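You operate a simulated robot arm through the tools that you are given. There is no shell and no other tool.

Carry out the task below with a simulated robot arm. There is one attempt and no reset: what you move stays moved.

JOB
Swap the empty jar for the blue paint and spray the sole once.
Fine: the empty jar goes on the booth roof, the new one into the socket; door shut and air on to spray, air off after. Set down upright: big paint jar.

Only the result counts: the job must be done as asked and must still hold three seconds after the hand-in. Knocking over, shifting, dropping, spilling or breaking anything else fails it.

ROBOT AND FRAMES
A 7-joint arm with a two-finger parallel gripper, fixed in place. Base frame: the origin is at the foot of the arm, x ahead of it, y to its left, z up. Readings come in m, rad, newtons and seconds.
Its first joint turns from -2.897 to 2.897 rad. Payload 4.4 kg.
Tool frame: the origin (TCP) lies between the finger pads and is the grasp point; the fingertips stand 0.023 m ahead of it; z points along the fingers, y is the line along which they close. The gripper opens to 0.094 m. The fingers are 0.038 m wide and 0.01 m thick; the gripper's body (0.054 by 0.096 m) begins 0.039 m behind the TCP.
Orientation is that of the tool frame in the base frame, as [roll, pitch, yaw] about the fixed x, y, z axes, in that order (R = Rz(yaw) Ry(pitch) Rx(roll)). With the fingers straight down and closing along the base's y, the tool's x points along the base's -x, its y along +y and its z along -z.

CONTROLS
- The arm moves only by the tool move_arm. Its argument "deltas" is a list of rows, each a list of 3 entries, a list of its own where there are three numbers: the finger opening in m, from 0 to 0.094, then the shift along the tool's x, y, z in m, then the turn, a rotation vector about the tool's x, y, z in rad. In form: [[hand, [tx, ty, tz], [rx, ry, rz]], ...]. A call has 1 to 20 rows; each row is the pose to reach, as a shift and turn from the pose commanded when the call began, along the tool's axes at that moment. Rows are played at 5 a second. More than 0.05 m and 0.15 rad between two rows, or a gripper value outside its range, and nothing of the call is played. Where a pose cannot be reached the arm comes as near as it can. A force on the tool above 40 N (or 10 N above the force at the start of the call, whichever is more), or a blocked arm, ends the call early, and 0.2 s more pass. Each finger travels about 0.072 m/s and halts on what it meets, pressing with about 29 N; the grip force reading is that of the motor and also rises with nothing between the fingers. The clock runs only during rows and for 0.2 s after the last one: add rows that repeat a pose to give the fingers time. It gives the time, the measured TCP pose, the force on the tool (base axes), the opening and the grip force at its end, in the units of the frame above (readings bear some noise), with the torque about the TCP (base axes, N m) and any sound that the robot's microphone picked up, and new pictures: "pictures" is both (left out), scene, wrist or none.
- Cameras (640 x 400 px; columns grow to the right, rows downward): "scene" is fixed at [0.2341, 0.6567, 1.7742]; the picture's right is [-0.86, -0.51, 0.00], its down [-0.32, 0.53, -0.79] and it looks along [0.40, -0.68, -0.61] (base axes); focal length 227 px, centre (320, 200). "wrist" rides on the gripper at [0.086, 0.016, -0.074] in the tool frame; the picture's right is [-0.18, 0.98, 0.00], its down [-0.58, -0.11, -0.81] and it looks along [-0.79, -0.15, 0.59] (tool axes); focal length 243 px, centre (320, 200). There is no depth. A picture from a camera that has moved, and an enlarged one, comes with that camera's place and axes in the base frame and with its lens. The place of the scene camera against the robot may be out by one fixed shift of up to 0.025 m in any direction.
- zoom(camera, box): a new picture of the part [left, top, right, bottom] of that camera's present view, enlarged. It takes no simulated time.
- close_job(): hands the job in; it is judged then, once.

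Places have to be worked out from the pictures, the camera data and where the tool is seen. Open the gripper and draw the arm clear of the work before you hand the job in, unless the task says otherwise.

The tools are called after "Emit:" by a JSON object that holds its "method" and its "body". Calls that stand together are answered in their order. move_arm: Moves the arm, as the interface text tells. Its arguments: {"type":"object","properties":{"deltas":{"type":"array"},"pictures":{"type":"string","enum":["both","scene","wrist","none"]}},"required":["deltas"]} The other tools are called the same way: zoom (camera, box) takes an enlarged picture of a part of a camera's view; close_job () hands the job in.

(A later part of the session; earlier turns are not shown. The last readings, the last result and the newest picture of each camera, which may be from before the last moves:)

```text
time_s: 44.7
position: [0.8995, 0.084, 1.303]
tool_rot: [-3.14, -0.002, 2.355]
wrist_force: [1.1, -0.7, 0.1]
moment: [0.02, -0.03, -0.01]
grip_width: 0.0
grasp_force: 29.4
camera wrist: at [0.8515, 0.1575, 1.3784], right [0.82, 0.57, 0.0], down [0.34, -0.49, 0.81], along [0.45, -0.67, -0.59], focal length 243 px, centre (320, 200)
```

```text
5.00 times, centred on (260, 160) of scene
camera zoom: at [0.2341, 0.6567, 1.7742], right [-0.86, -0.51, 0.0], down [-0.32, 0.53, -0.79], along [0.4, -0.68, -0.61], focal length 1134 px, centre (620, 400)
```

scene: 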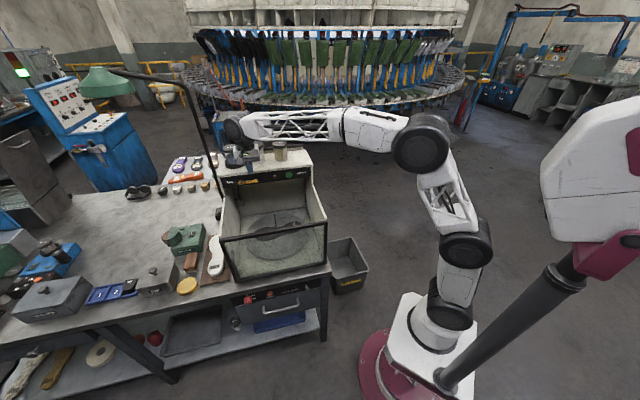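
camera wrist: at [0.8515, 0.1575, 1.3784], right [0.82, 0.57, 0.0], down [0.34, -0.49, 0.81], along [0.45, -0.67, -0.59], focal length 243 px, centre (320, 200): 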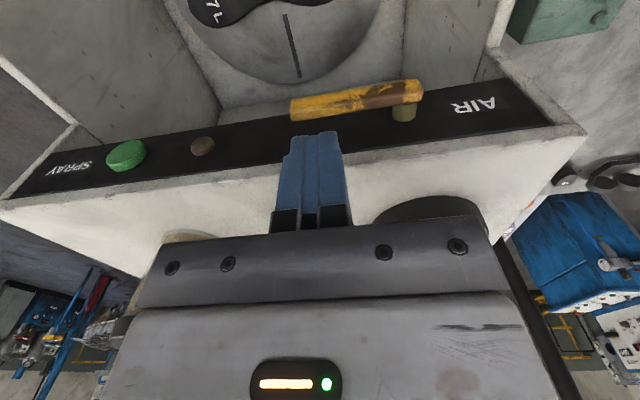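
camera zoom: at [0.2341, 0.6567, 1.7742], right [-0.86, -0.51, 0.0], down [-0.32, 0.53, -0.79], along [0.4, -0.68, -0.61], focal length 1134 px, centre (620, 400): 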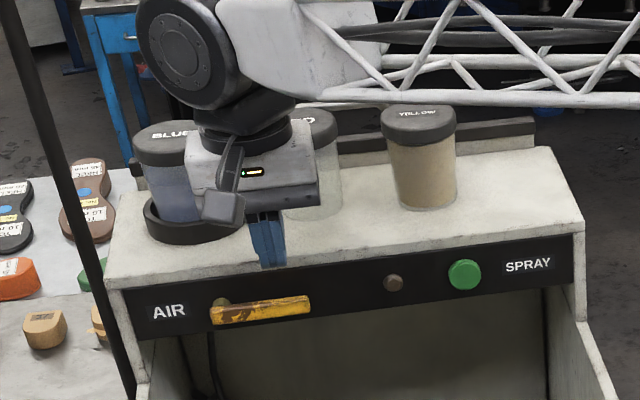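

The fingers hover above the lever's free half, clear of the panel and roof. Lowering onto the lever and pressing gently to test whether it turns downward.

Emit:
{"method": "move_arm", "body": {"deltas": [[0.0, [0, 0, 0.02], [0, 0, 0]], [0.0, [0, 0, 0.035], [0, 0, 0]], [0.0, [0, 0, 0.042], [0, 0, 0]], [0.0, [0, 0, 0.048], [0, 0, 0]], [0.0, [0, 0, 0.048], [0, 0, 0]]]}}

Emit:
{"method": "zoom", "body": {"camera": "wrist", "box": [220, 60, 420, 230]}}

Emit:
{"method": "zoom", "body": {"camera": "scene", "box": [210, 120, 310, 200]}}

```text
time_s: 45.9
position: [0.8992, 0.0823, 1.2553]
tool_rot: [-3.139, 0.0, 2.355]
wrist_force: [-0.2, -0.7, -0.1]
moment: [0.0, 0.01, 0.0]
grip_width: 0.0001
grasp_force: 29.3
camera wrist: at [0.8502, 0.1565, 1.3304], right [0.82, 0.57, 0.0], down [0.34, -0.49, 0.81], along [0.45, -0.67, -0.59], focal length 243 px, centre (320, 200)
```

scene: 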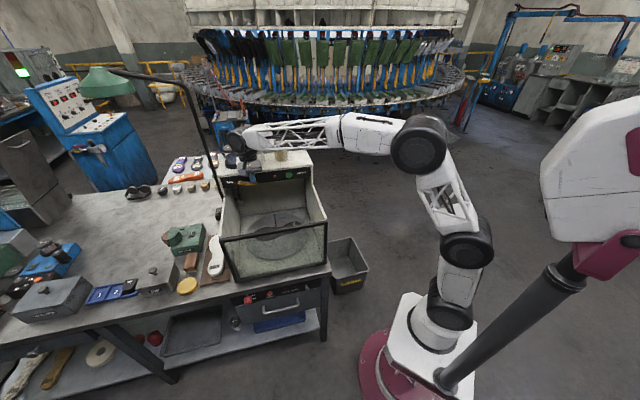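
wrist: 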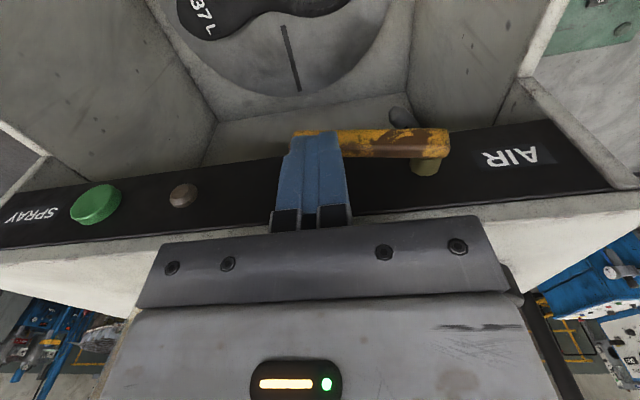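

```text
2.35 times, centred on (320, 145) of wrist
camera zoom: at [0.8502, 0.1565, 1.3304], right [0.82, 0.57, 0.0], down [0.34, -0.49, 0.81], along [0.45, -0.67, -0.59], focal length 571 px, centre (320, 329)
```

zoom: 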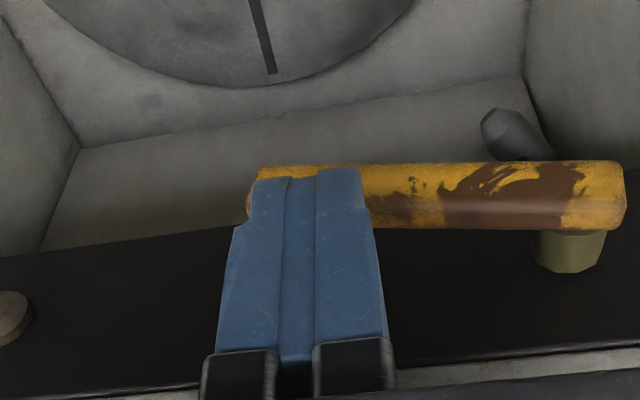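

```text
5.00 times, centred on (260, 160) of scene
camera zoom: at [0.2341, 0.6567, 1.7742], right [-0.86, -0.51, 0.0], down [-0.32, 0.53, -0.79], along [0.4, -0.68, -0.61], focal length 1134 px, centre (620, 400)
```

zoom: 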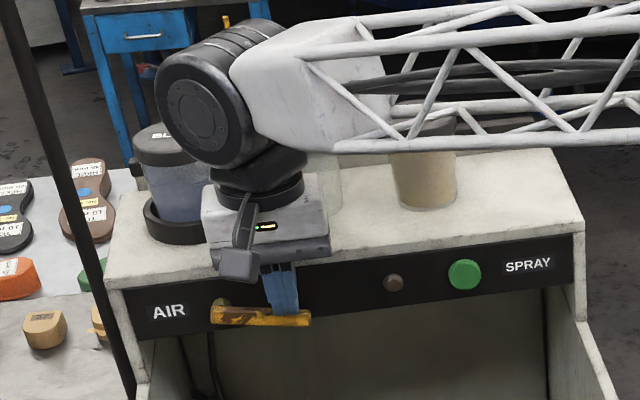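

The lever is turning down with almost no resistance (its free end has dropped about 1.5 cm). I'll go down another 3 cm, then sweep toward the pivot to bring it to vertical.

Emit:
{"method": "move_arm", "body": {"deltas": [[0.0, [0, 0, 0.011], [0, 0, 0]], [0.0, [0, 0, 0.022], [0, 0, 0]], [0.0, [0, 0, 0.032], [0, 0, 0]], [0.0, [0, 0.01, 0.032], [0, 0, 0]], [0.0, [0, 0.02, 0.032], [0, 0, 0]], [0.0, [0, 0.02, 0.032], [0, 0, 0]]]}}

Emit:
{"method": "zoom", "body": {"camera": "wrist", "box": [220, 60, 420, 230]}}

Emit:
{"method": "zoom", "body": {"camera": "scene", "box": [210, 120, 310, 200]}}

```text
time_s: 46.7
position: [0.9013, 0.08, 1.2333]
tool_rot: [3.137, 0.004, 2.355]
wrist_force: [0.7, -1.3, 1.3]
moment: [-0.05, 0.05, 0.01]
grip_width: 0.0
grasp_force: 28.9
stopped in row 3: the force on the tool passed its limit at 54 N (the readings are from after the stop); the commanded pose is now the measured one
camera wrist: at [0.8507, 0.155, 1.3084], right [0.82, 0.57, 0.01], down [0.33, -0.49, 0.81], along [0.46, -0.66, -0.59], focal length 243 px, centre (320, 200)
```

scene: 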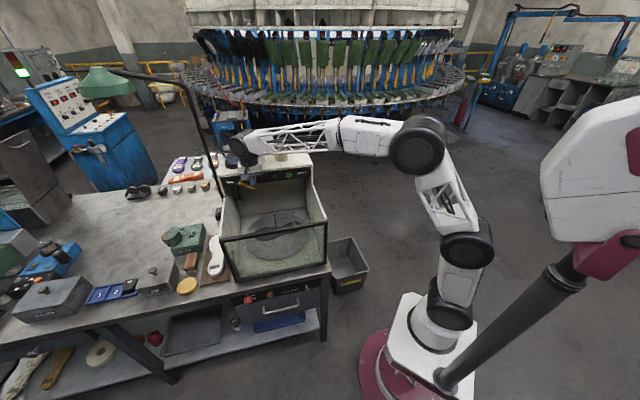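
wrist: 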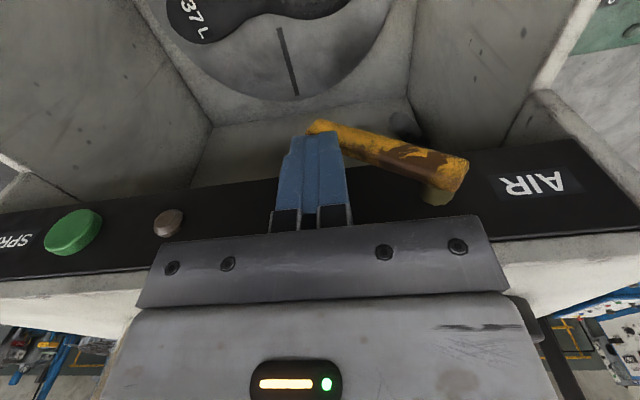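

```text
2.35 times, centred on (320, 145) of wrist
camera zoom: at [0.8507, 0.155, 1.3084], right [0.82, 0.57, 0.01], down [0.33, -0.49, 0.81], along [0.46, -0.66, -0.59], focal length 571 px, centre (320, 329)
```

zoom: 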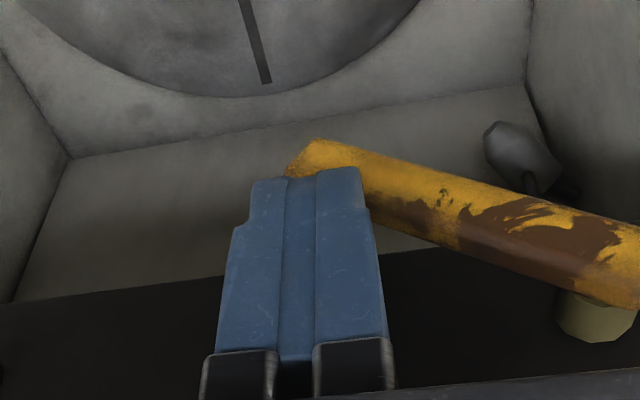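

```text
5.00 times, centred on (260, 160) of scene
camera zoom: at [0.2341, 0.6567, 1.7742], right [-0.86, -0.51, 0.0], down [-0.32, 0.53, -0.79], along [0.4, -0.68, -0.61], focal length 1134 px, centre (620, 400)
```

zoom: 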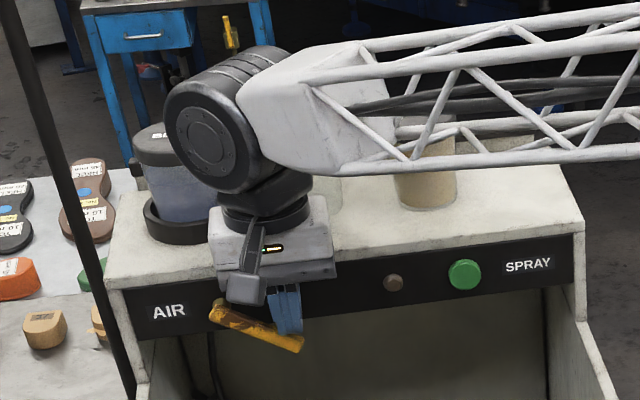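

The call stopped on force with the lever at about 30°. The forearm also comes close to the jars in this pose, so I'll lift away and check that nothing was disturbed.

Emit:
{"method": "move_arm", "body": {"deltas": [[0.0, [0, 0, -0.02], [0, 0, 0]], [0.0, [0.01, 0, -0.06], [0, 0, 0]], [0.0, [0.02, 0, -0.1], [0, 0, 0]], [0.0, [0.03, 0, -0.14], [0, 0, 0]], [0.0, [0.08, 0, -0.18], [0, 0, 0]], [0.0, [0.12, 0, -0.2], [0, 0, 0]], [0.0, [0.12, 0, -0.2], [0, 0, 0]]]}}

Emit:
{"method": "zoom", "body": {"camera": "scene", "box": [210, 120, 310, 200]}}

Emit:
{"method": "zoom", "body": {"camera": "wrist", "box": [200, 60, 480, 230]}}

```text
refused: row 5 steps farther than a row can; nothing moved
```

```text
5.00 times, centred on (260, 160) of scene
camera zoom: at [0.2341, 0.6567, 1.7742], right [-0.86, -0.51, 0.0], down [-0.32, 0.53, -0.79], along [0.4, -0.68, -0.61], focal length 1134 px, centre (620, 400)
```

zoom: 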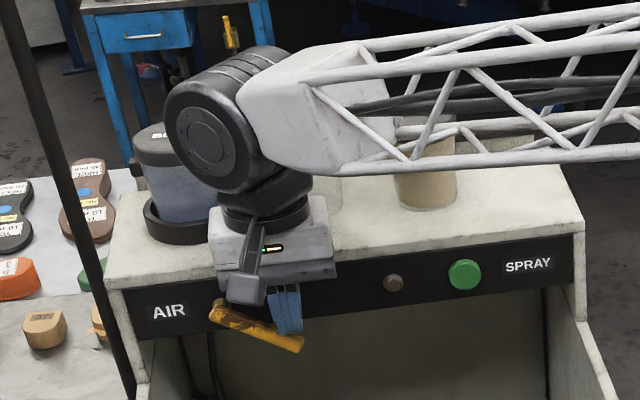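

```text
2.29 times, centred on (340, 145) of wrist
camera zoom: at [0.8507, 0.155, 1.3084], right [0.82, 0.57, 0.01], down [0.33, -0.49, 0.81], along [0.46, -0.66, -0.59], focal length 555 px, centre (274, 326)
```

zoom: 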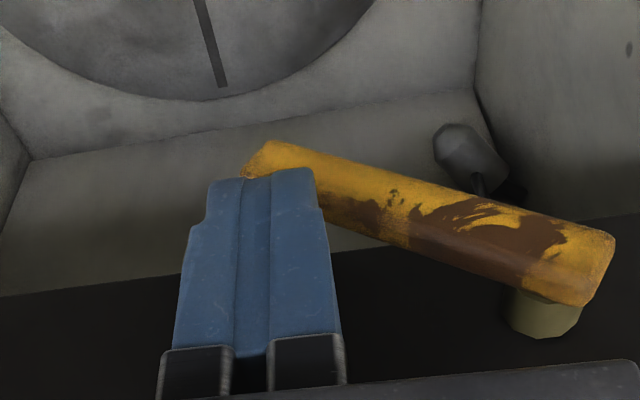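

A row was too long, so nothing moved. Same lift with smaller steps.

Emit:
{"method": "move_arm", "body": {"deltas": [[0.0, [0, 0, -0.02], [0, 0, 0]], [0.0, [0, 0, -0.06], [0, 0, 0]], [0.0, [0.01, 0, -0.1], [0, 0, 0]], [0.0, [0.03, 0, -0.14], [0, 0, 0]], [0.0, [0.06, 0, -0.175], [0, 0, 0]], [0.0, [0.1, 0, -0.2], [0, 0, 0]], [0.0, [0.13, 0, -0.22], [0, 0, 0]], [0.0, [0.13, 0, -0.22], [0, 0, 0]]]}}

Emit:
{"method": "zoom", "body": {"camera": "scene", "box": [210, 120, 310, 200]}}

Emit:
{"method": "zoom", "body": {"camera": "wrist", "box": [200, 60, 480, 230]}}

```text
time_s: 48.5
position: [0.8082, 0.1706, 1.452]
tool_rot: [3.136, 0.005, 2.358]
wrist_force: [0.2, -0.4, -0.1]
moment: [0.01, -0.02, 0.0]
grip_width: 0.0
grasp_force: 29.7
camera wrist: at [0.7577, 0.2447, 1.5271], right [0.82, 0.57, 0.01], down [0.33, -0.49, 0.81], along [0.46, -0.66, -0.59], focal length 243 px, centre (320, 200)
```

scene: 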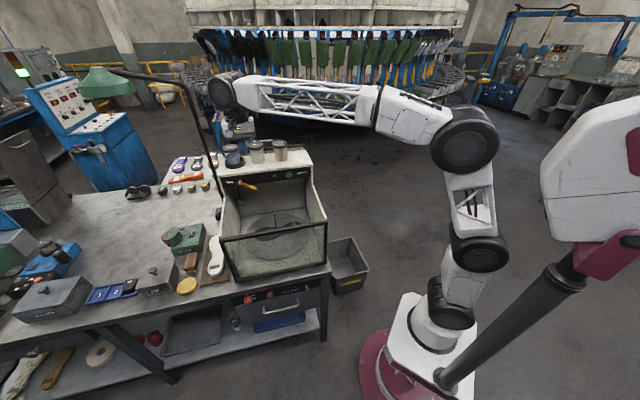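
wrist: 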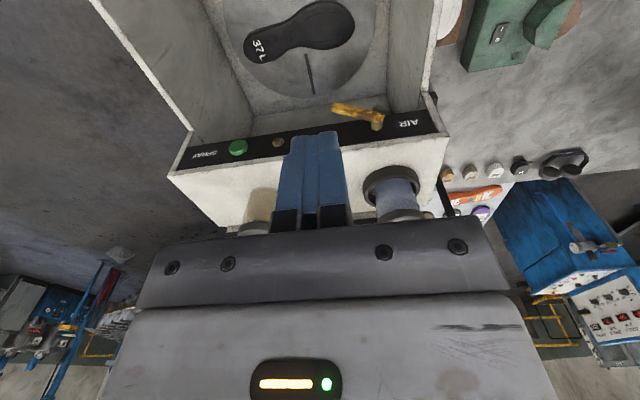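

```text
5.00 times, centred on (260, 160) of scene
camera zoom: at [0.2341, 0.6567, 1.7742], right [-0.86, -0.51, 0.0], down [-0.32, 0.53, -0.79], along [0.4, -0.68, -0.61], focal length 1134 px, centre (620, 400)
```

zoom: 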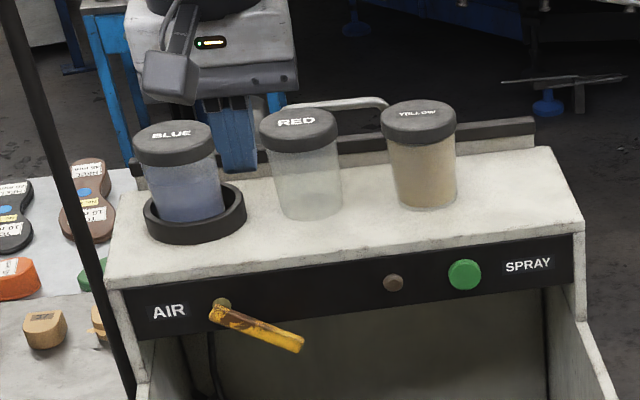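

```text
2.29 times, centred on (340, 145) of wrist
camera zoom: at [0.7577, 0.2447, 1.5271], right [0.82, 0.57, 0.01], down [0.33, -0.49, 0.81], along [0.46, -0.66, -0.59], focal length 555 px, centre (274, 326)
```

zoom: 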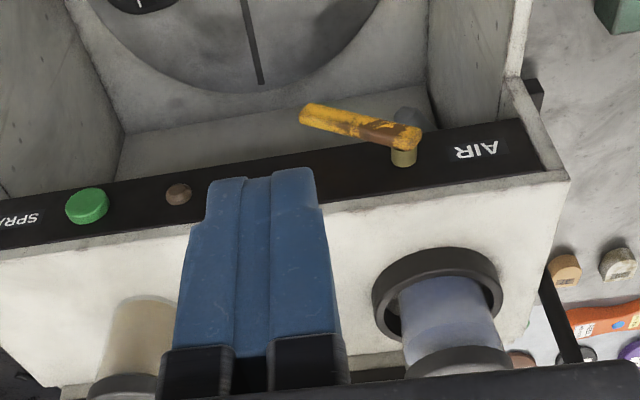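

All jars are exactly where they were, and the lever stays at about 35°. To keep the wrist well away from the jars, I'll tilt the tool 0.6 rad toward the panel and approach to the right of the lever end for a sideways sweep.

Emit:
{"method": "move_arm", "body": {"deltas": [[0.0, [-0.0115, -0.0078, 0.0317], [0, -0.1, 0]], [0.0, [-0.023, -0.0157, 0.0633], [0, -0.2, 0]], [0.0, [-0.0345, -0.0235, 0.095], [0, -0.3, 0]], [0.0, [-0.046, -0.0313, 0.1267], [0, -0.4, 0]], [0.0, [-0.0575, -0.0392, 0.1583], [0, -0.5, 0]], [0.0, [-0.069, -0.047, 0.19], [0, -0.6, 0]], [0.0, [-0.069, -0.047, 0.19], [0, -0.6, 0]]]}}

Emit:
{"method": "zoom", "body": {"camera": "scene", "box": [210, 110, 330, 210]}}

```text
time_s: 50.1
position: [0.8221, 0.0925, 1.2612]
tool_rot: [3.136, 0.606, 2.354]
wrist_force: [0.0, 0.2, 0.6]
moment: [0.02, -0.03, 0.0]
grip_width: 0.0
grasp_force: 28.7
camera wrist: at [0.7539, 0.185, 1.274], right [0.8, 0.59, 0.11], down [-0.07, -0.09, 0.99], along [0.59, -0.8, -0.04], focal length 243 px, centre (320, 200)
```

scene: 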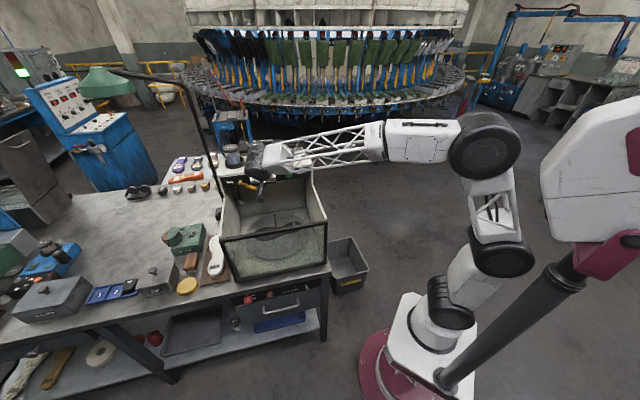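
wrist: 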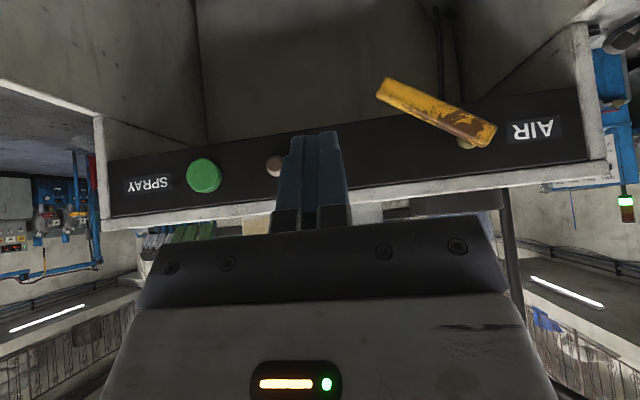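

```text
4.00 times, centred on (270, 160) of scene
camera zoom: at [0.2341, 0.6567, 1.7742], right [-0.86, -0.51, 0.0], down [-0.32, 0.53, -0.79], along [0.4, -0.68, -0.61], focal length 907 px, centre (520, 360)
```

zoom: 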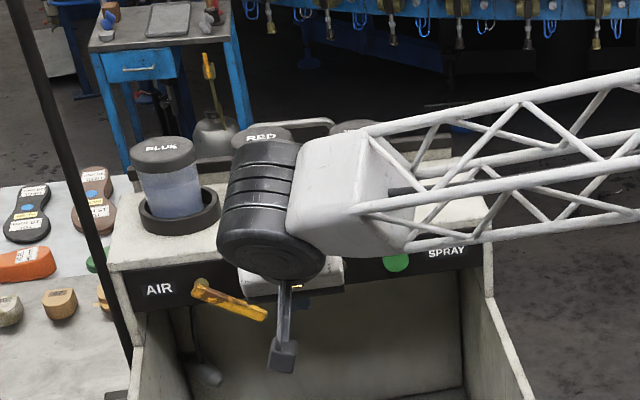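

Now I have a head-on view with the wrist in front of the panel, away from the jars. Advancing the fingertips into the lever's plane, just right of its end.

Emit:
{"method": "move_arm", "body": {"deltas": [[0.0, [-0.0067, 0, 0.0318], [0, 0, 0]], [0.0, [-0.0135, 0, 0.0637], [0, 0, 0]], [0.0, [-0.0202, 0, 0.0955], [0, 0, 0]], [0.0, [-0.0202, 0, 0.0955], [0, 0, 0]]]}}

Emit:
{"method": "zoom", "body": {"camera": "scene", "box": [210, 110, 330, 210]}}

Emit:
{"method": "zoom", "body": {"camera": "wrist", "box": [220, 40, 500, 230]}}

```text
time_s: 50.9
position: [0.8698, 0.0472, 1.198]
tool_rot: [3.132, 0.604, 2.354]
wrist_force: [-14.3, 19.0, -5.5]
moment: [-0.07, -0.05, 0.18]
grip_width: 0.0
grasp_force: 29.1
stopped in row 4: the force on the tool passed its limit at 304 N (the readings are from after the stop); the commanded pose is now the measured one
camera wrist: at [0.8013, 0.1398, 1.2118], right [0.8, 0.59, 0.11], down [-0.07, -0.1, 0.99], along [0.6, -0.8, -0.04], focal length 243 px, centre (320, 200)
```

scene: 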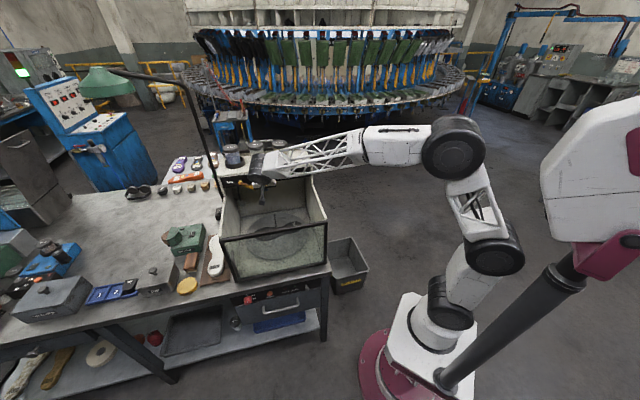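
wrist: 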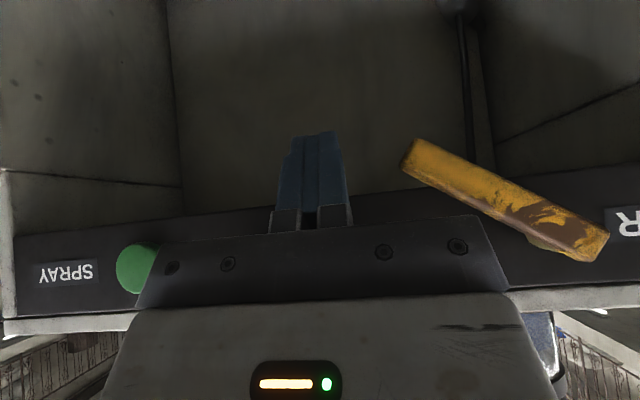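

```text
4.00 times, centred on (270, 160) of scene
camera zoom: at [0.2341, 0.6567, 1.7742], right [-0.86, -0.51, 0.0], down [-0.32, 0.53, -0.79], along [0.4, -0.68, -0.61], focal length 907 px, centre (520, 360)
```

zoom: 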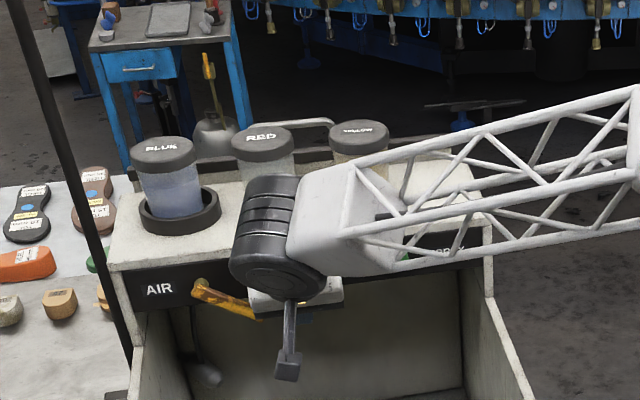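

```text
2.11 times, centred on (360, 135) of wrist
camera zoom: at [0.8013, 0.1398, 1.2118], right [0.8, 0.59, 0.11], down [-0.07, -0.1, 0.99], along [0.6, -0.8, -0.04], focal length 511 px, centre (236, 337)
```

zoom: 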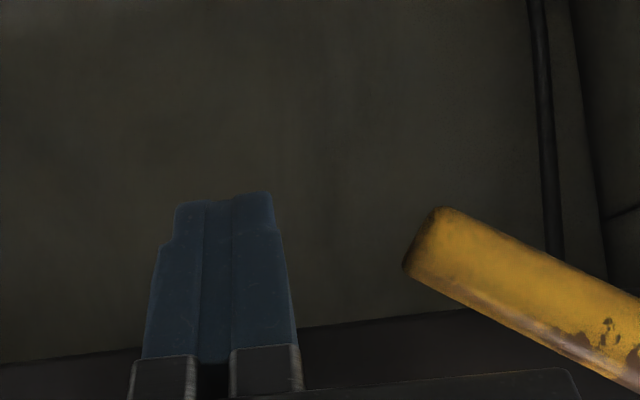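

It hit the panel: the reaction is straight outward, because my depth left too little room for the tilted fingertip's back corner. Backing off and checking everything before a shallower approach.

Emit:
{"method": "move_arm", "body": {"deltas": [[0.0, [0.008, 0, -0.006], [0, 0, 0]], [0.0, [0.033, 0, -0.023], [0, 0, 0]], [0.0, [0.033, 0, -0.023], [0, 0, 0]]]}}

Emit:
{"method": "zoom", "body": {"camera": "scene", "box": [210, 110, 330, 210]}}

Emit:
{"method": "zoom", "body": {"camera": "wrist", "box": [90, 80, 580, 260]}}

```text
time_s: 51.7
position: [0.8414, 0.0743, 1.1994]
tool_rot: [3.131, 0.603, 2.354]
wrist_force: [0.3, 0.3, -0.7]
moment: [0.01, 0.0, -0.01]
grip_width: 0.0001
grasp_force: 29.0
camera wrist: at [0.7732, 0.1673, 1.2132], right [0.8, 0.59, 0.11], down [-0.07, -0.1, 0.99], along [0.6, -0.8, -0.04], focal length 243 px, centre (320, 200)
```

scene: 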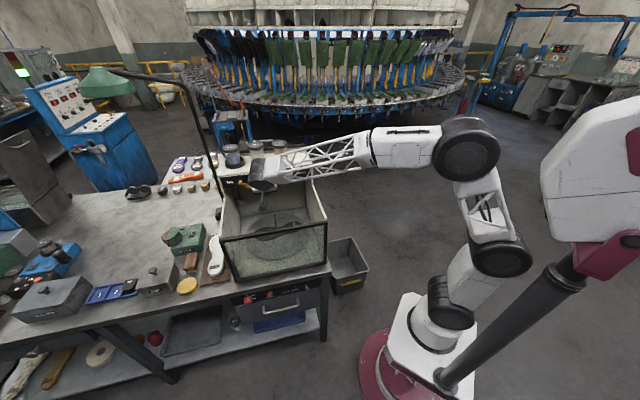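
wrist: 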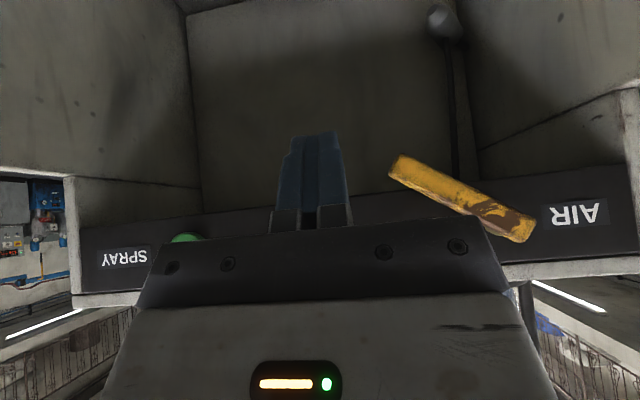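

```text
4.00 times, centred on (270, 160) of scene
camera zoom: at [0.2341, 0.6567, 1.7742], right [-0.86, -0.51, 0.0], down [-0.32, 0.53, -0.79], along [0.4, -0.68, -0.61], focal length 907 px, centre (520, 360)
```

zoom: 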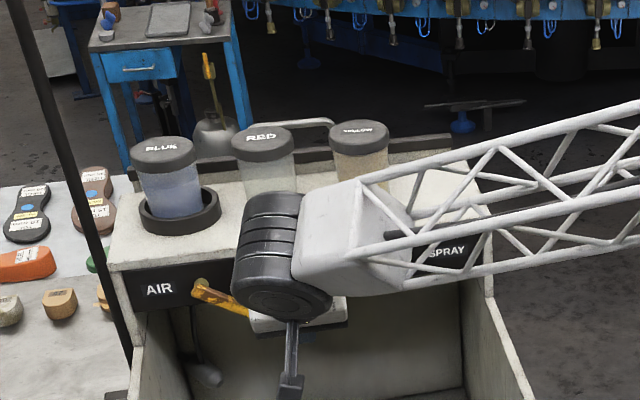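

```text
1.31 times, centred on (335, 170) of wrist
camera zoom: at [0.7732, 0.1673, 1.2132], right [0.8, 0.59, 0.11], down [-0.07, -0.1, 0.99], along [0.6, -0.8, -0.04], focal length 317 px, centre (300, 239)
```

zoom: 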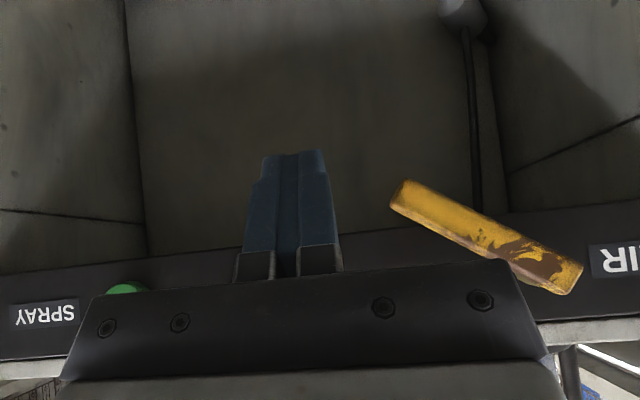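

Jars and panel are unchanged. Now a shallower depth (fingertip stays ~1.5 cm off the panel) and a slow sideways sweep against the lever.

Emit:
{"method": "move_arm", "body": {"deltas": [[0.0, [-0.0097, 0, 0.0067], [0, 0, 0]], [0.0, [-0.0194, 0, 0.0134], [0, 0, 0]], [0.0, [-0.0194, 0.008, 0.0134], [0, 0, 0]], [0.0, [-0.0194, 0.016, 0.0134], [0, 0, 0]], [0.0, [-0.0194, 0.022, 0.0134], [0, 0, 0]], [0.0, [-0.0194, 0.028, 0.0134], [0, 0, 0]], [0.0, [-0.0194, 0.034, 0.0134], [0, 0, 0]], [0.0, [-0.0194, 0.04, 0.0134], [0, 0, 0]]]}}

Emit:
{"method": "zoom", "body": {"camera": "scene", "box": [210, 110, 330, 210]}}

```text
time_s: 53.3
position: [0.8807, 0.0785, 1.1948]
tool_rot: [3.141, 0.601, 2.355]
wrist_force: [-1.2, -1.6, -1.0]
moment: [0.0, 0.03, -0.02]
grip_width: 0.0001
grasp_force: 28.9
stopped in row 8: the force on the tool passed its limit at 50 N (the readings are from after the stop); the commanded pose is now the measured one
camera wrist: at [0.8131, 0.1714, 1.2088], right [0.8, 0.59, 0.11], down [-0.06, -0.1, 0.99], along [0.59, -0.8, -0.04], focal length 243 px, centre (320, 200)
```

scene: 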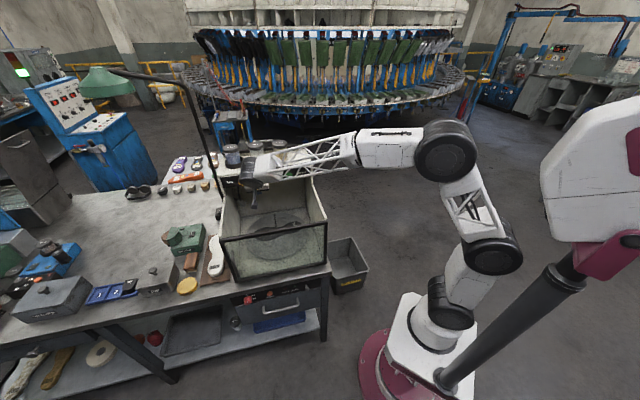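
wrist: 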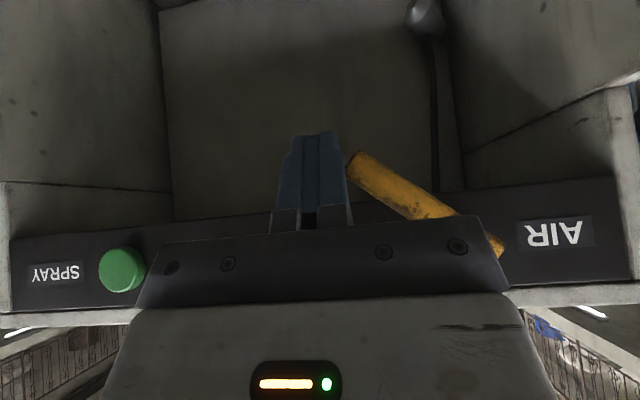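

```text
4.00 times, centred on (270, 160) of scene
camera zoom: at [0.2341, 0.6567, 1.7742], right [-0.86, -0.51, 0.0], down [-0.32, 0.53, -0.79], along [0.4, -0.68, -0.61], focal length 907 px, centre (520, 360)
```

zoom: 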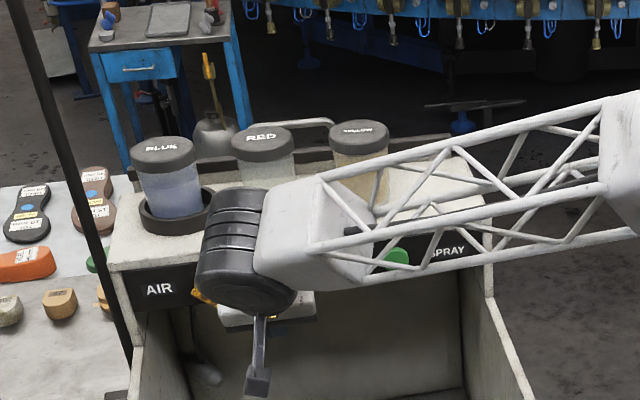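

The lever is now at about 45° but stiff (≈2-2.5 N·m), so I'll push at its tip, perpendicular to it, following the arc down to vertical in small steps.

Emit:
{"method": "move_arm", "body": {"deltas": [[0.0, [0.0011, 0.003, 0.0017], [0, 0, 0]], [0.0, [0.0023, 0.0062, 0.0034], [0, 0, 0]], [0.0, [0.0035, 0.0088, 0.0052], [0, 0, 0]], [0.0, [0.0048, 0.0114, 0.007], [0, 0, 0]], [0.0, [0.006, 0.014, 0.0088], [0, 0, 0]], [0.0, [0.0072, 0.0166, 0.0106], [0, 0, 0]], [0.0, [0.0082, 0.0195, 0.012], [0, 0, 0]], [0.0, [0.0092, 0.0225, 0.0134], [0, 0, 0]], [0.0, [0.0102, 0.0255, 0.0149], [0, 0, 0]], [0.0, [0.0111, 0.0284, 0.0163], [0, 0, 0]]]}}

Emit:
{"method": "zoom", "body": {"camera": "scene", "box": [210, 110, 330, 210]}}

```text
time_s: 55.5
position: [0.9013, 0.0987, 1.1749]
tool_rot: [3.141, 0.598, 2.355]
wrist_force: [-0.1, -0.1, -0.7]
moment: [-0.04, -0.03, 0.01]
grip_width: 0.0
grasp_force: 29.1
camera wrist: at [0.8333, 0.1914, 1.189], right [0.8, 0.59, 0.11], down [-0.06, -0.1, 0.99], along [0.59, -0.8, -0.04], focal length 243 px, centre (320, 200)
```

scene: 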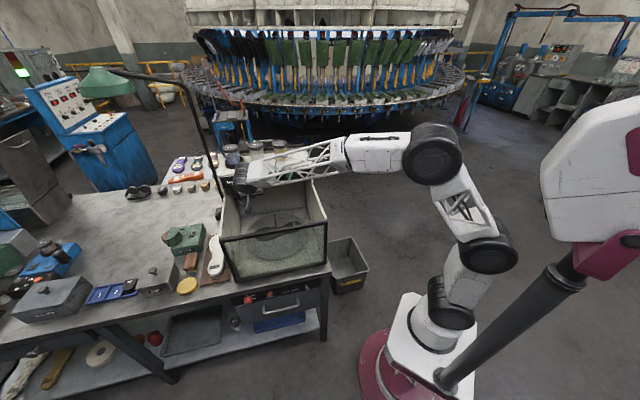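
wrist: 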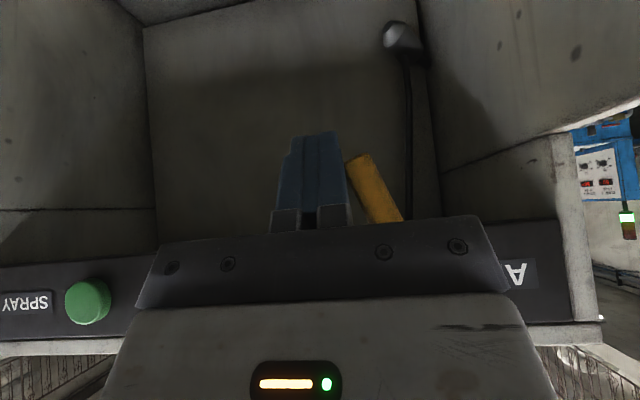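

```text
4.00 times, centred on (270, 160) of scene
camera zoom: at [0.2341, 0.6567, 1.7742], right [-0.86, -0.51, 0.0], down [-0.32, 0.53, -0.79], along [0.4, -0.68, -0.61], focal length 907 px, centre (520, 360)
```

zoom: 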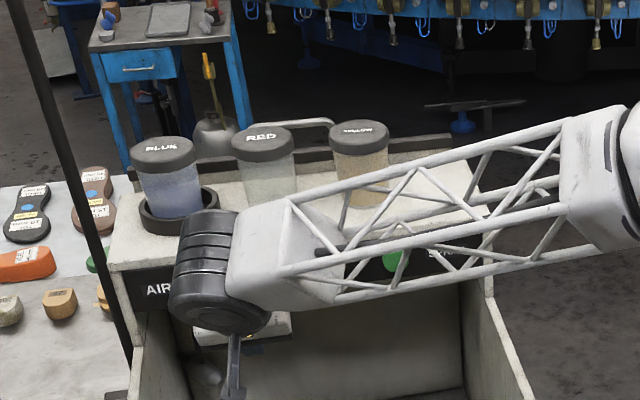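

The lever is around 65-70° with smooth motion. Finishing the last 20°, until it reaches its stop.

Emit:
{"method": "move_arm", "body": {"deltas": [[0.0, [0.0007, 0.0033, 0.001], [0, 0, 0]], [0.0, [0.0014, 0.0066, 0.002], [0, 0, 0]], [0.0, [0.0021, 0.0098, 0.003], [0, 0, 0]], [0.0, [0.0027, 0.0129, 0.0039], [0, 0, 0]], [0.0, [0.003, 0.0163, 0.0045], [0, 0, 0]], [0.0, [0.0034, 0.0196, 0.005], [0, 0, 0]], [0.0, [0.0037, 0.023, 0.0054], [0, 0, 0]], [0.0, [0.004, 0.0263, 0.0059], [0, 0, 0]], [0.0, [0.004, 0.029, 0.0059], [0, 0, 0]], [0.0, [0.004, 0.029, 0.0059], [0, 0, 0]]]}}

Emit:
{"method": "zoom", "body": {"camera": "scene", "box": [210, 110, 330, 210]}}

```text
time_s: 57.1
position: [0.9152, 0.1137, 1.1683]
tool_rot: [3.14, 0.598, 2.353]
wrist_force: [-19.2, -6.8, 1.4]
moment: [0.5, -1.25, -0.08]
grip_width: 0.0
grasp_force: 28.5
stopped in row 7: the force on the tool passed its limit at 51 N (the readings are from after the stop); the commanded pose is now the measured one
camera wrist: at [0.8463, 0.2057, 1.1826], right [0.8, 0.58, 0.1], down [-0.06, -0.1, 0.99], along [0.59, -0.81, -0.04], focal length 243 px, centre (320, 200)
```

scene: 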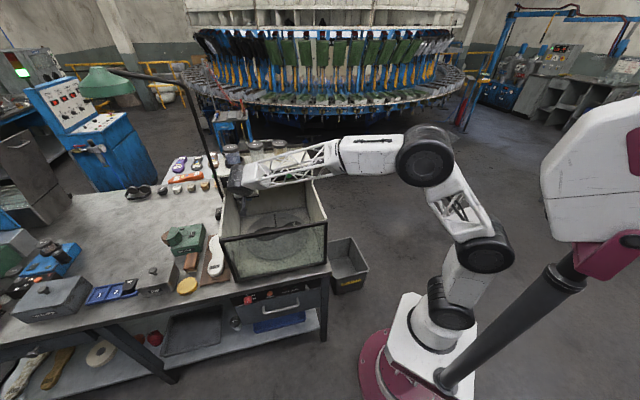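
wrist: 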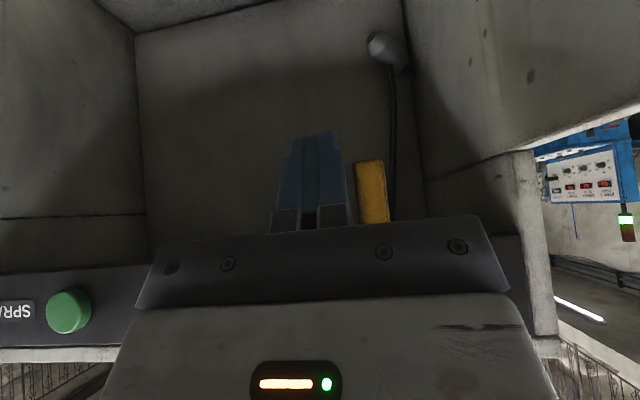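

```text
4.00 times, centred on (270, 160) of scene
camera zoom: at [0.2341, 0.6567, 1.7742], right [-0.86, -0.51, 0.0], down [-0.32, 0.53, -0.79], along [0.4, -0.68, -0.61], focal length 907 px, centre (520, 360)
```

zoom: 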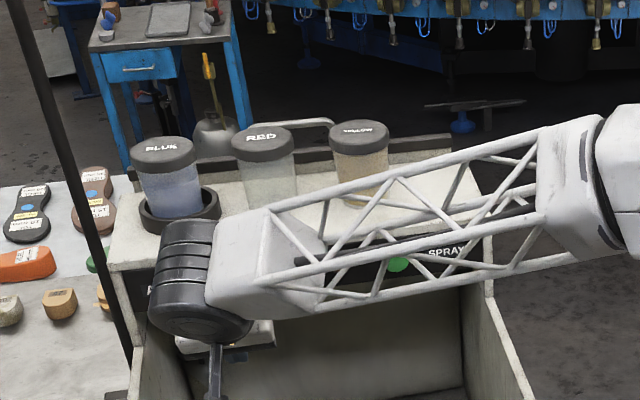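

The lever is essentially vertical (estimated 86-90°). Nudging slightly further to confirm it's at its hard stop.

Emit:
{"method": "move_arm", "body": {"deltas": [[0.0, [0, 0.002, 0], [0, 0, 0]], [0.0, [0, 0.004, 0], [0, 0, 0]], [0.0, [0, 0.006, 0], [0, 0, 0]], [0.0, [0, 0.008, 0], [0, 0, 0]]], "pictures": "wrist"}}

```text
time_s: 57.4
position: [0.9146, 0.1126, 1.1688]
tool_rot: [-3.138, 0.597, 2.351]
wrist_force: [-22.8, -9.4, 3.0]
moment: [0.52, -1.59, -0.05]
grip_width: 0.0002
grasp_force: 28.9
stopped in row 1: the force on the tool passed its limit at 58 N (the readings are from after the stop); the commanded pose is now the measured one
camera wrist: at [0.8466, 0.2056, 1.1826], right [0.81, 0.58, 0.1], down [-0.06, -0.1, 0.99], along [0.59, -0.81, -0.04], focal length 243 px, centre (320, 200)
```

wrist: 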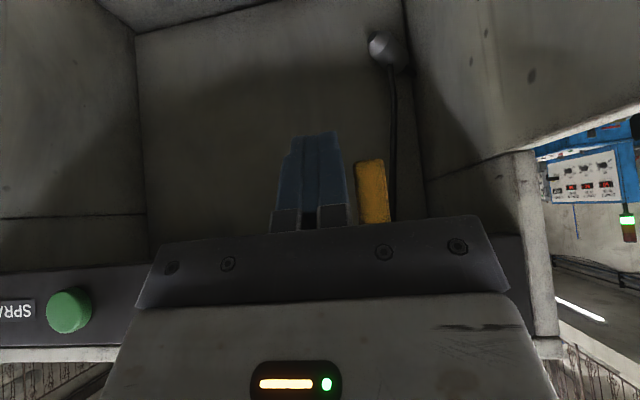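

The torque shows the contact is 7 cm above the TCP: the palm is catching the lever near its pivot, while the fingertips have a gap. I'll back out, tilt the tool further (≈1.0 rad) so the palm stays clear, and look.

Emit:
{"method": "move_arm", "body": {"deltas": [[0.0, [0.002, -0.006, -0.001], [0, 0, 0]], [0.0, [0.026, -0.012, -0.017], [0, 0, 0]], [0.0, [0.0496, -0.016, -0.0337], [0, 0, 0]], [0.0, [0.0496, -0.016, -0.0337], [0, -0.13, 0]], [0.0, [0.0496, -0.016, -0.0337], [0, -0.26, 0]], [0.0, [0.0496, -0.016, -0.0337], [0, -0.4, 0]], [0.0, [0.0496, -0.016, -0.0337], [0, -0.4, 0]]]}}

Emit:
{"method": "zoom", "body": {"camera": "scene", "box": [200, 110, 360, 230]}}

Emit:
{"method": "zoom", "body": {"camera": "wrist", "box": [200, 60, 500, 260]}}

```text
time_s: 59.0
position: [0.8601, 0.1444, 1.1683]
tool_rot: [3.141, 0.999, 2.354]
wrist_force: [0.4, -0.1, 0.0]
moment: [-0.02, 0.02, -0.01]
grip_width: 0.0001
grasp_force: 29.1
camera wrist: at [0.7952, 0.2345, 1.137], right [0.77, 0.62, 0.15], down [-0.33, 0.18, 0.93], along [0.55, -0.76, 0.35], focal length 243 px, centre (320, 200)
```

scene: 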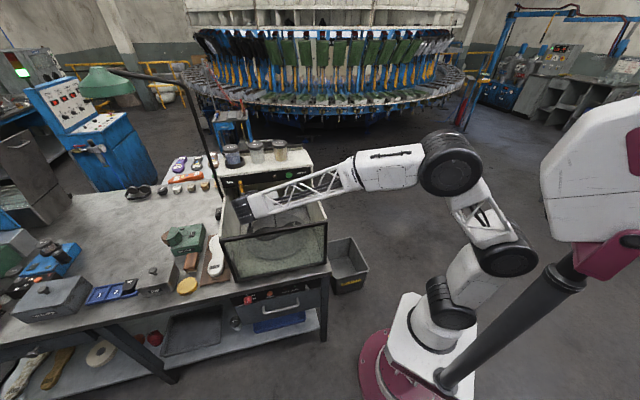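
wrist: 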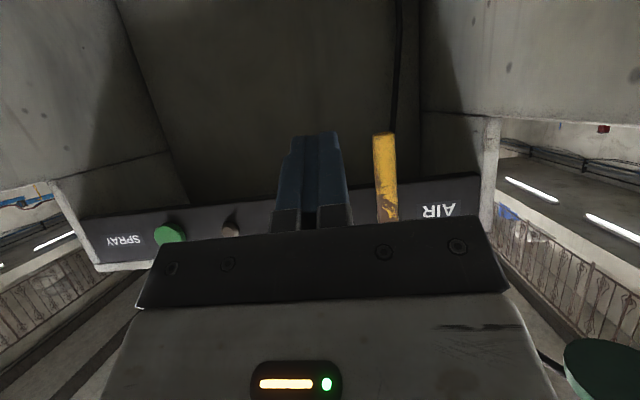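

```text
3.33 times, centred on (280, 170) of scene
camera zoom: at [0.2341, 0.6567, 1.7742], right [-0.86, -0.51, 0.0], down [-0.32, 0.53, -0.79], along [0.4, -0.68, -0.61], focal length 756 px, centre (453, 300)
```

zoom: 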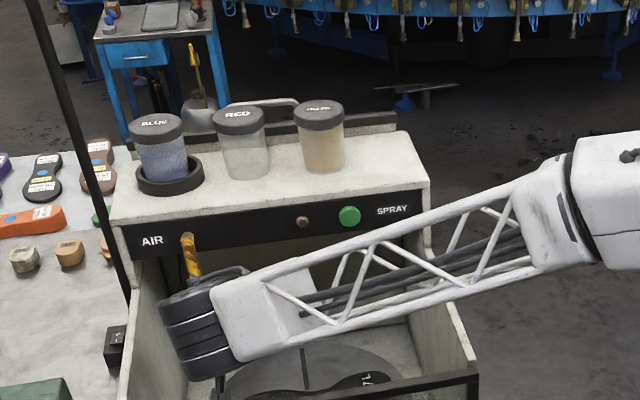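

```text
2.00 times, centred on (350, 160) of wrist
camera zoom: at [0.7952, 0.2345, 1.137], right [0.77, 0.62, 0.15], down [-0.33, 0.18, 0.93], along [0.55, -0.76, 0.35], focal length 485 px, centre (260, 280)
```

zoom: 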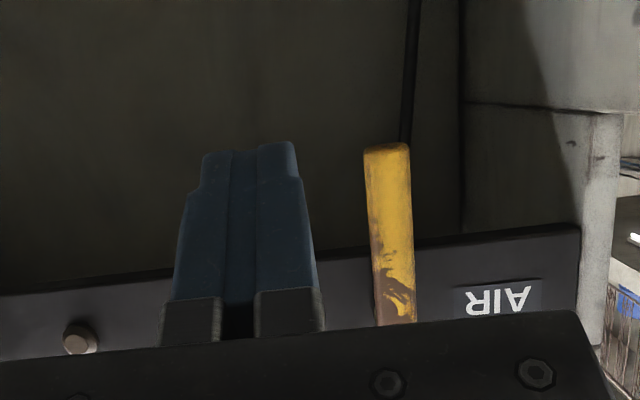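

The lever looks vertical now. I'll confirm with the fingertips only: advance beside the lever's lower end and press sideways to feel for the stop.

Emit:
{"method": "move_arm", "body": {"deltas": [[0.0, [-0.0108, 0, 0.0168], [0, 0, 0]], [0.0, [-0.0216, 0, 0.0337], [0, 0, 0]], [0.0, [-0.0324, 0, 0.0505], [0, 0, 0]], [0.0, [-0.0324, 0.008, 0.0505], [0, 0, 0]], [0.0, [-0.0324, 0.014, 0.0505], [0, 0, 0]], [0.0, [-0.0324, 0.019, 0.0505], [0, 0, 0]], [0.0, [-0.0324, 0.022, 0.0505], [0, 0, 0]], [0.0, [-0.0324, 0.025, 0.0505], [0, 0, 0]], [0.0, [-0.0324, 0.028, 0.0505], [0, 0, 0]], [0.0, [-0.0324, 0.031, 0.0505], [0, 0, 0]]]}}

Emit:
{"method": "zoom", "body": {"camera": "wrist", "box": [200, 60, 500, 260]}}

```text
time_s: 60.7
position: [0.9171, 0.115, 1.1676]
tool_rot: [-3.134, 0.995, 2.351]
wrist_force: [-25.2, -11.6, 4.2]
moment: [0.2, -0.52, -0.12]
grip_width: 0.0
grasp_force: 29.3
stopped in row 8: the force on the tool passed its limit at 46 N (the readings are from after the stop); the commanded pose is now the measured one
camera wrist: at [0.8535, 0.2051, 1.1374], right [0.77, 0.62, 0.15], down [-0.33, 0.18, 0.93], along [0.54, -0.77, 0.34], focal length 243 px, centre (320, 200)
```

scene: 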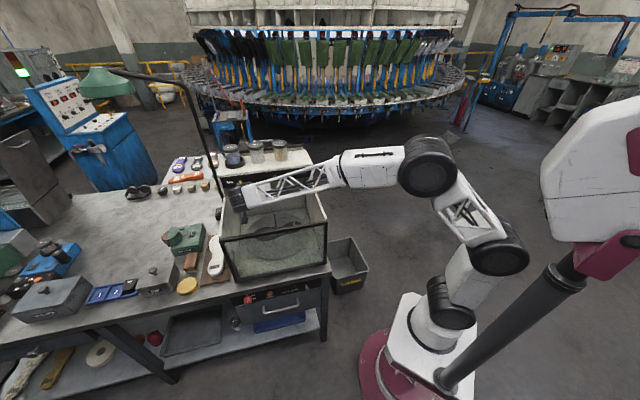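
wrist: 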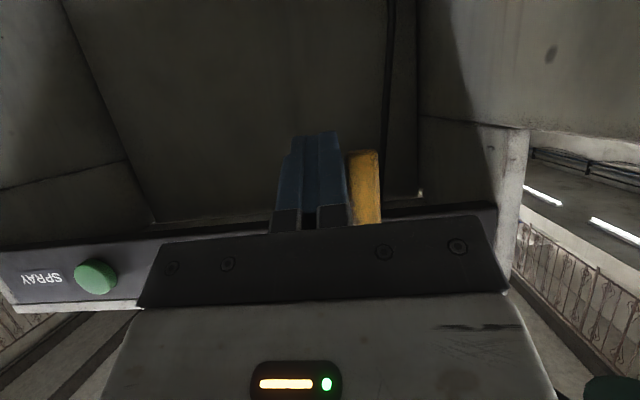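

```text
2.00 times, centred on (350, 160) of wrist
camera zoom: at [0.8535, 0.2051, 1.1374], right [0.77, 0.62, 0.15], down [-0.33, 0.18, 0.93], along [0.54, -0.77, 0.34], focal length 485 px, centre (260, 280)
```

zoom: 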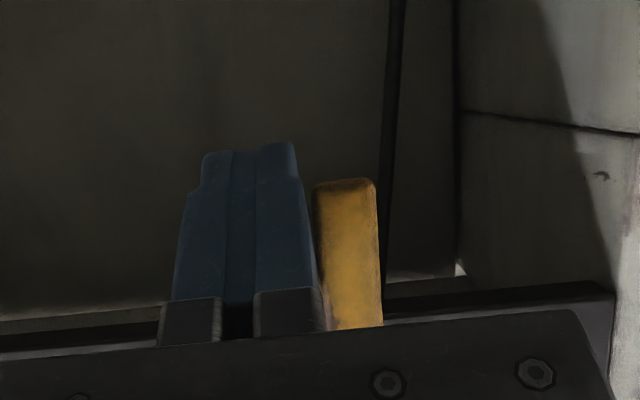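

The fingertips met firm resistance with the lever vertical, so the lever is at its stop. Retreating and viewing the lever before pressing spray.

Emit:
{"method": "move_arm", "body": {"deltas": [[0.0, [0.004, -0.008, -0.006], [0, 0, 0]], [0.0, [0.02, -0.02, -0.03], [0, 0, 0]], [0.0, [0.038, -0.05, -0.0588], [0, 0, 0]], [0.0, [0.038, -0.095, -0.0588], [0, 0, 0]], [0.0, [0.038, -0.14, -0.0588], [0, 0, 0]], [0.0, [0.038, -0.14, -0.0588], [0, 0, 0]]]}}

Emit:
{"method": "zoom", "body": {"camera": "wrist", "box": [320, 100, 560, 260]}}

Emit:
{"method": "zoom", "body": {"camera": "scene", "box": [210, 140, 330, 220]}}

```text
time_s: 62.1
position: [0.7724, 0.0647, 1.1712]
tool_rot: [-3.136, 0.997, 2.354]
wrist_force: [0.5, -0.3, 0.1]
moment: [0.0, 0.0, 0.0]
grip_width: 0.0004
grasp_force: 29.6
camera wrist: at [0.7074, 0.1558, 1.1392], right [0.77, 0.62, 0.15], down [-0.33, 0.18, 0.93], along [0.55, -0.76, 0.34], focal length 243 px, centre (320, 200)
```

scene: 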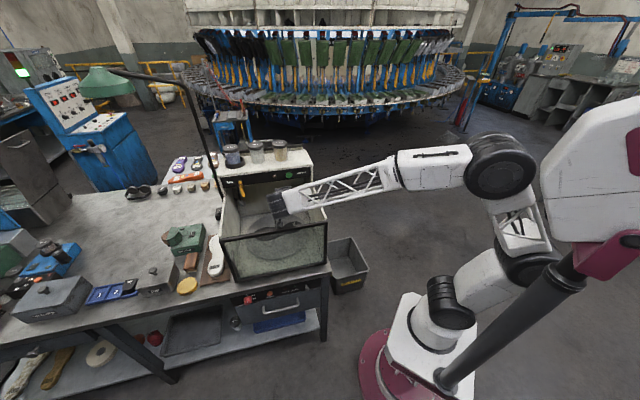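
wrist: 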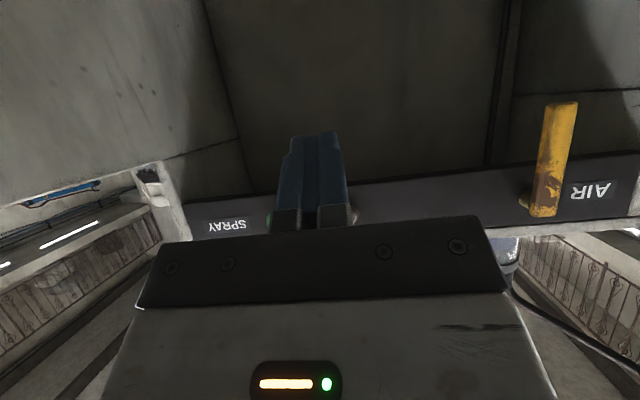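

```text
2.50 times, centred on (440, 180) of wrist
camera zoom: at [0.7074, 0.1558, 1.1392], right [0.77, 0.62, 0.15], down [-0.33, 0.18, 0.93], along [0.55, -0.76, 0.34], focal length 606 px, centre (20, 250)
```

zoom: 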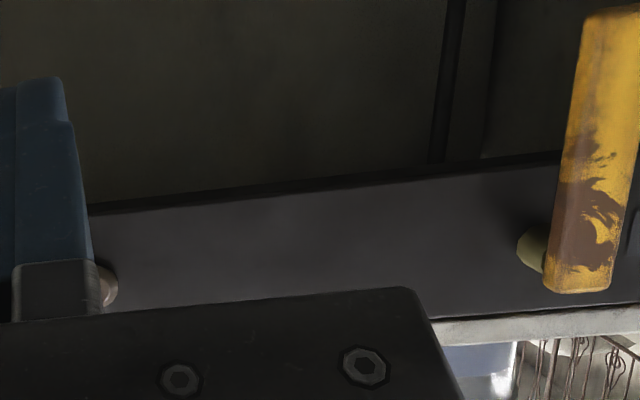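

```text
5.00 times, centred on (270, 180) of scene
camera zoom: at [0.2341, 0.6567, 1.7742], right [-0.86, -0.51, 0.0], down [-0.32, 0.53, -0.79], along [0.4, -0.68, -0.61], focal length 1134 px, centre (570, 300)
```

zoom: 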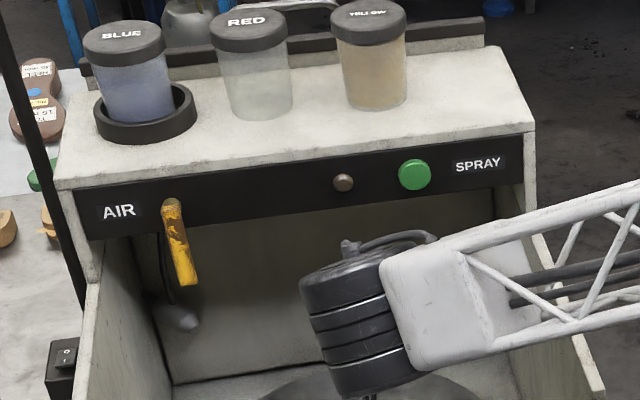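

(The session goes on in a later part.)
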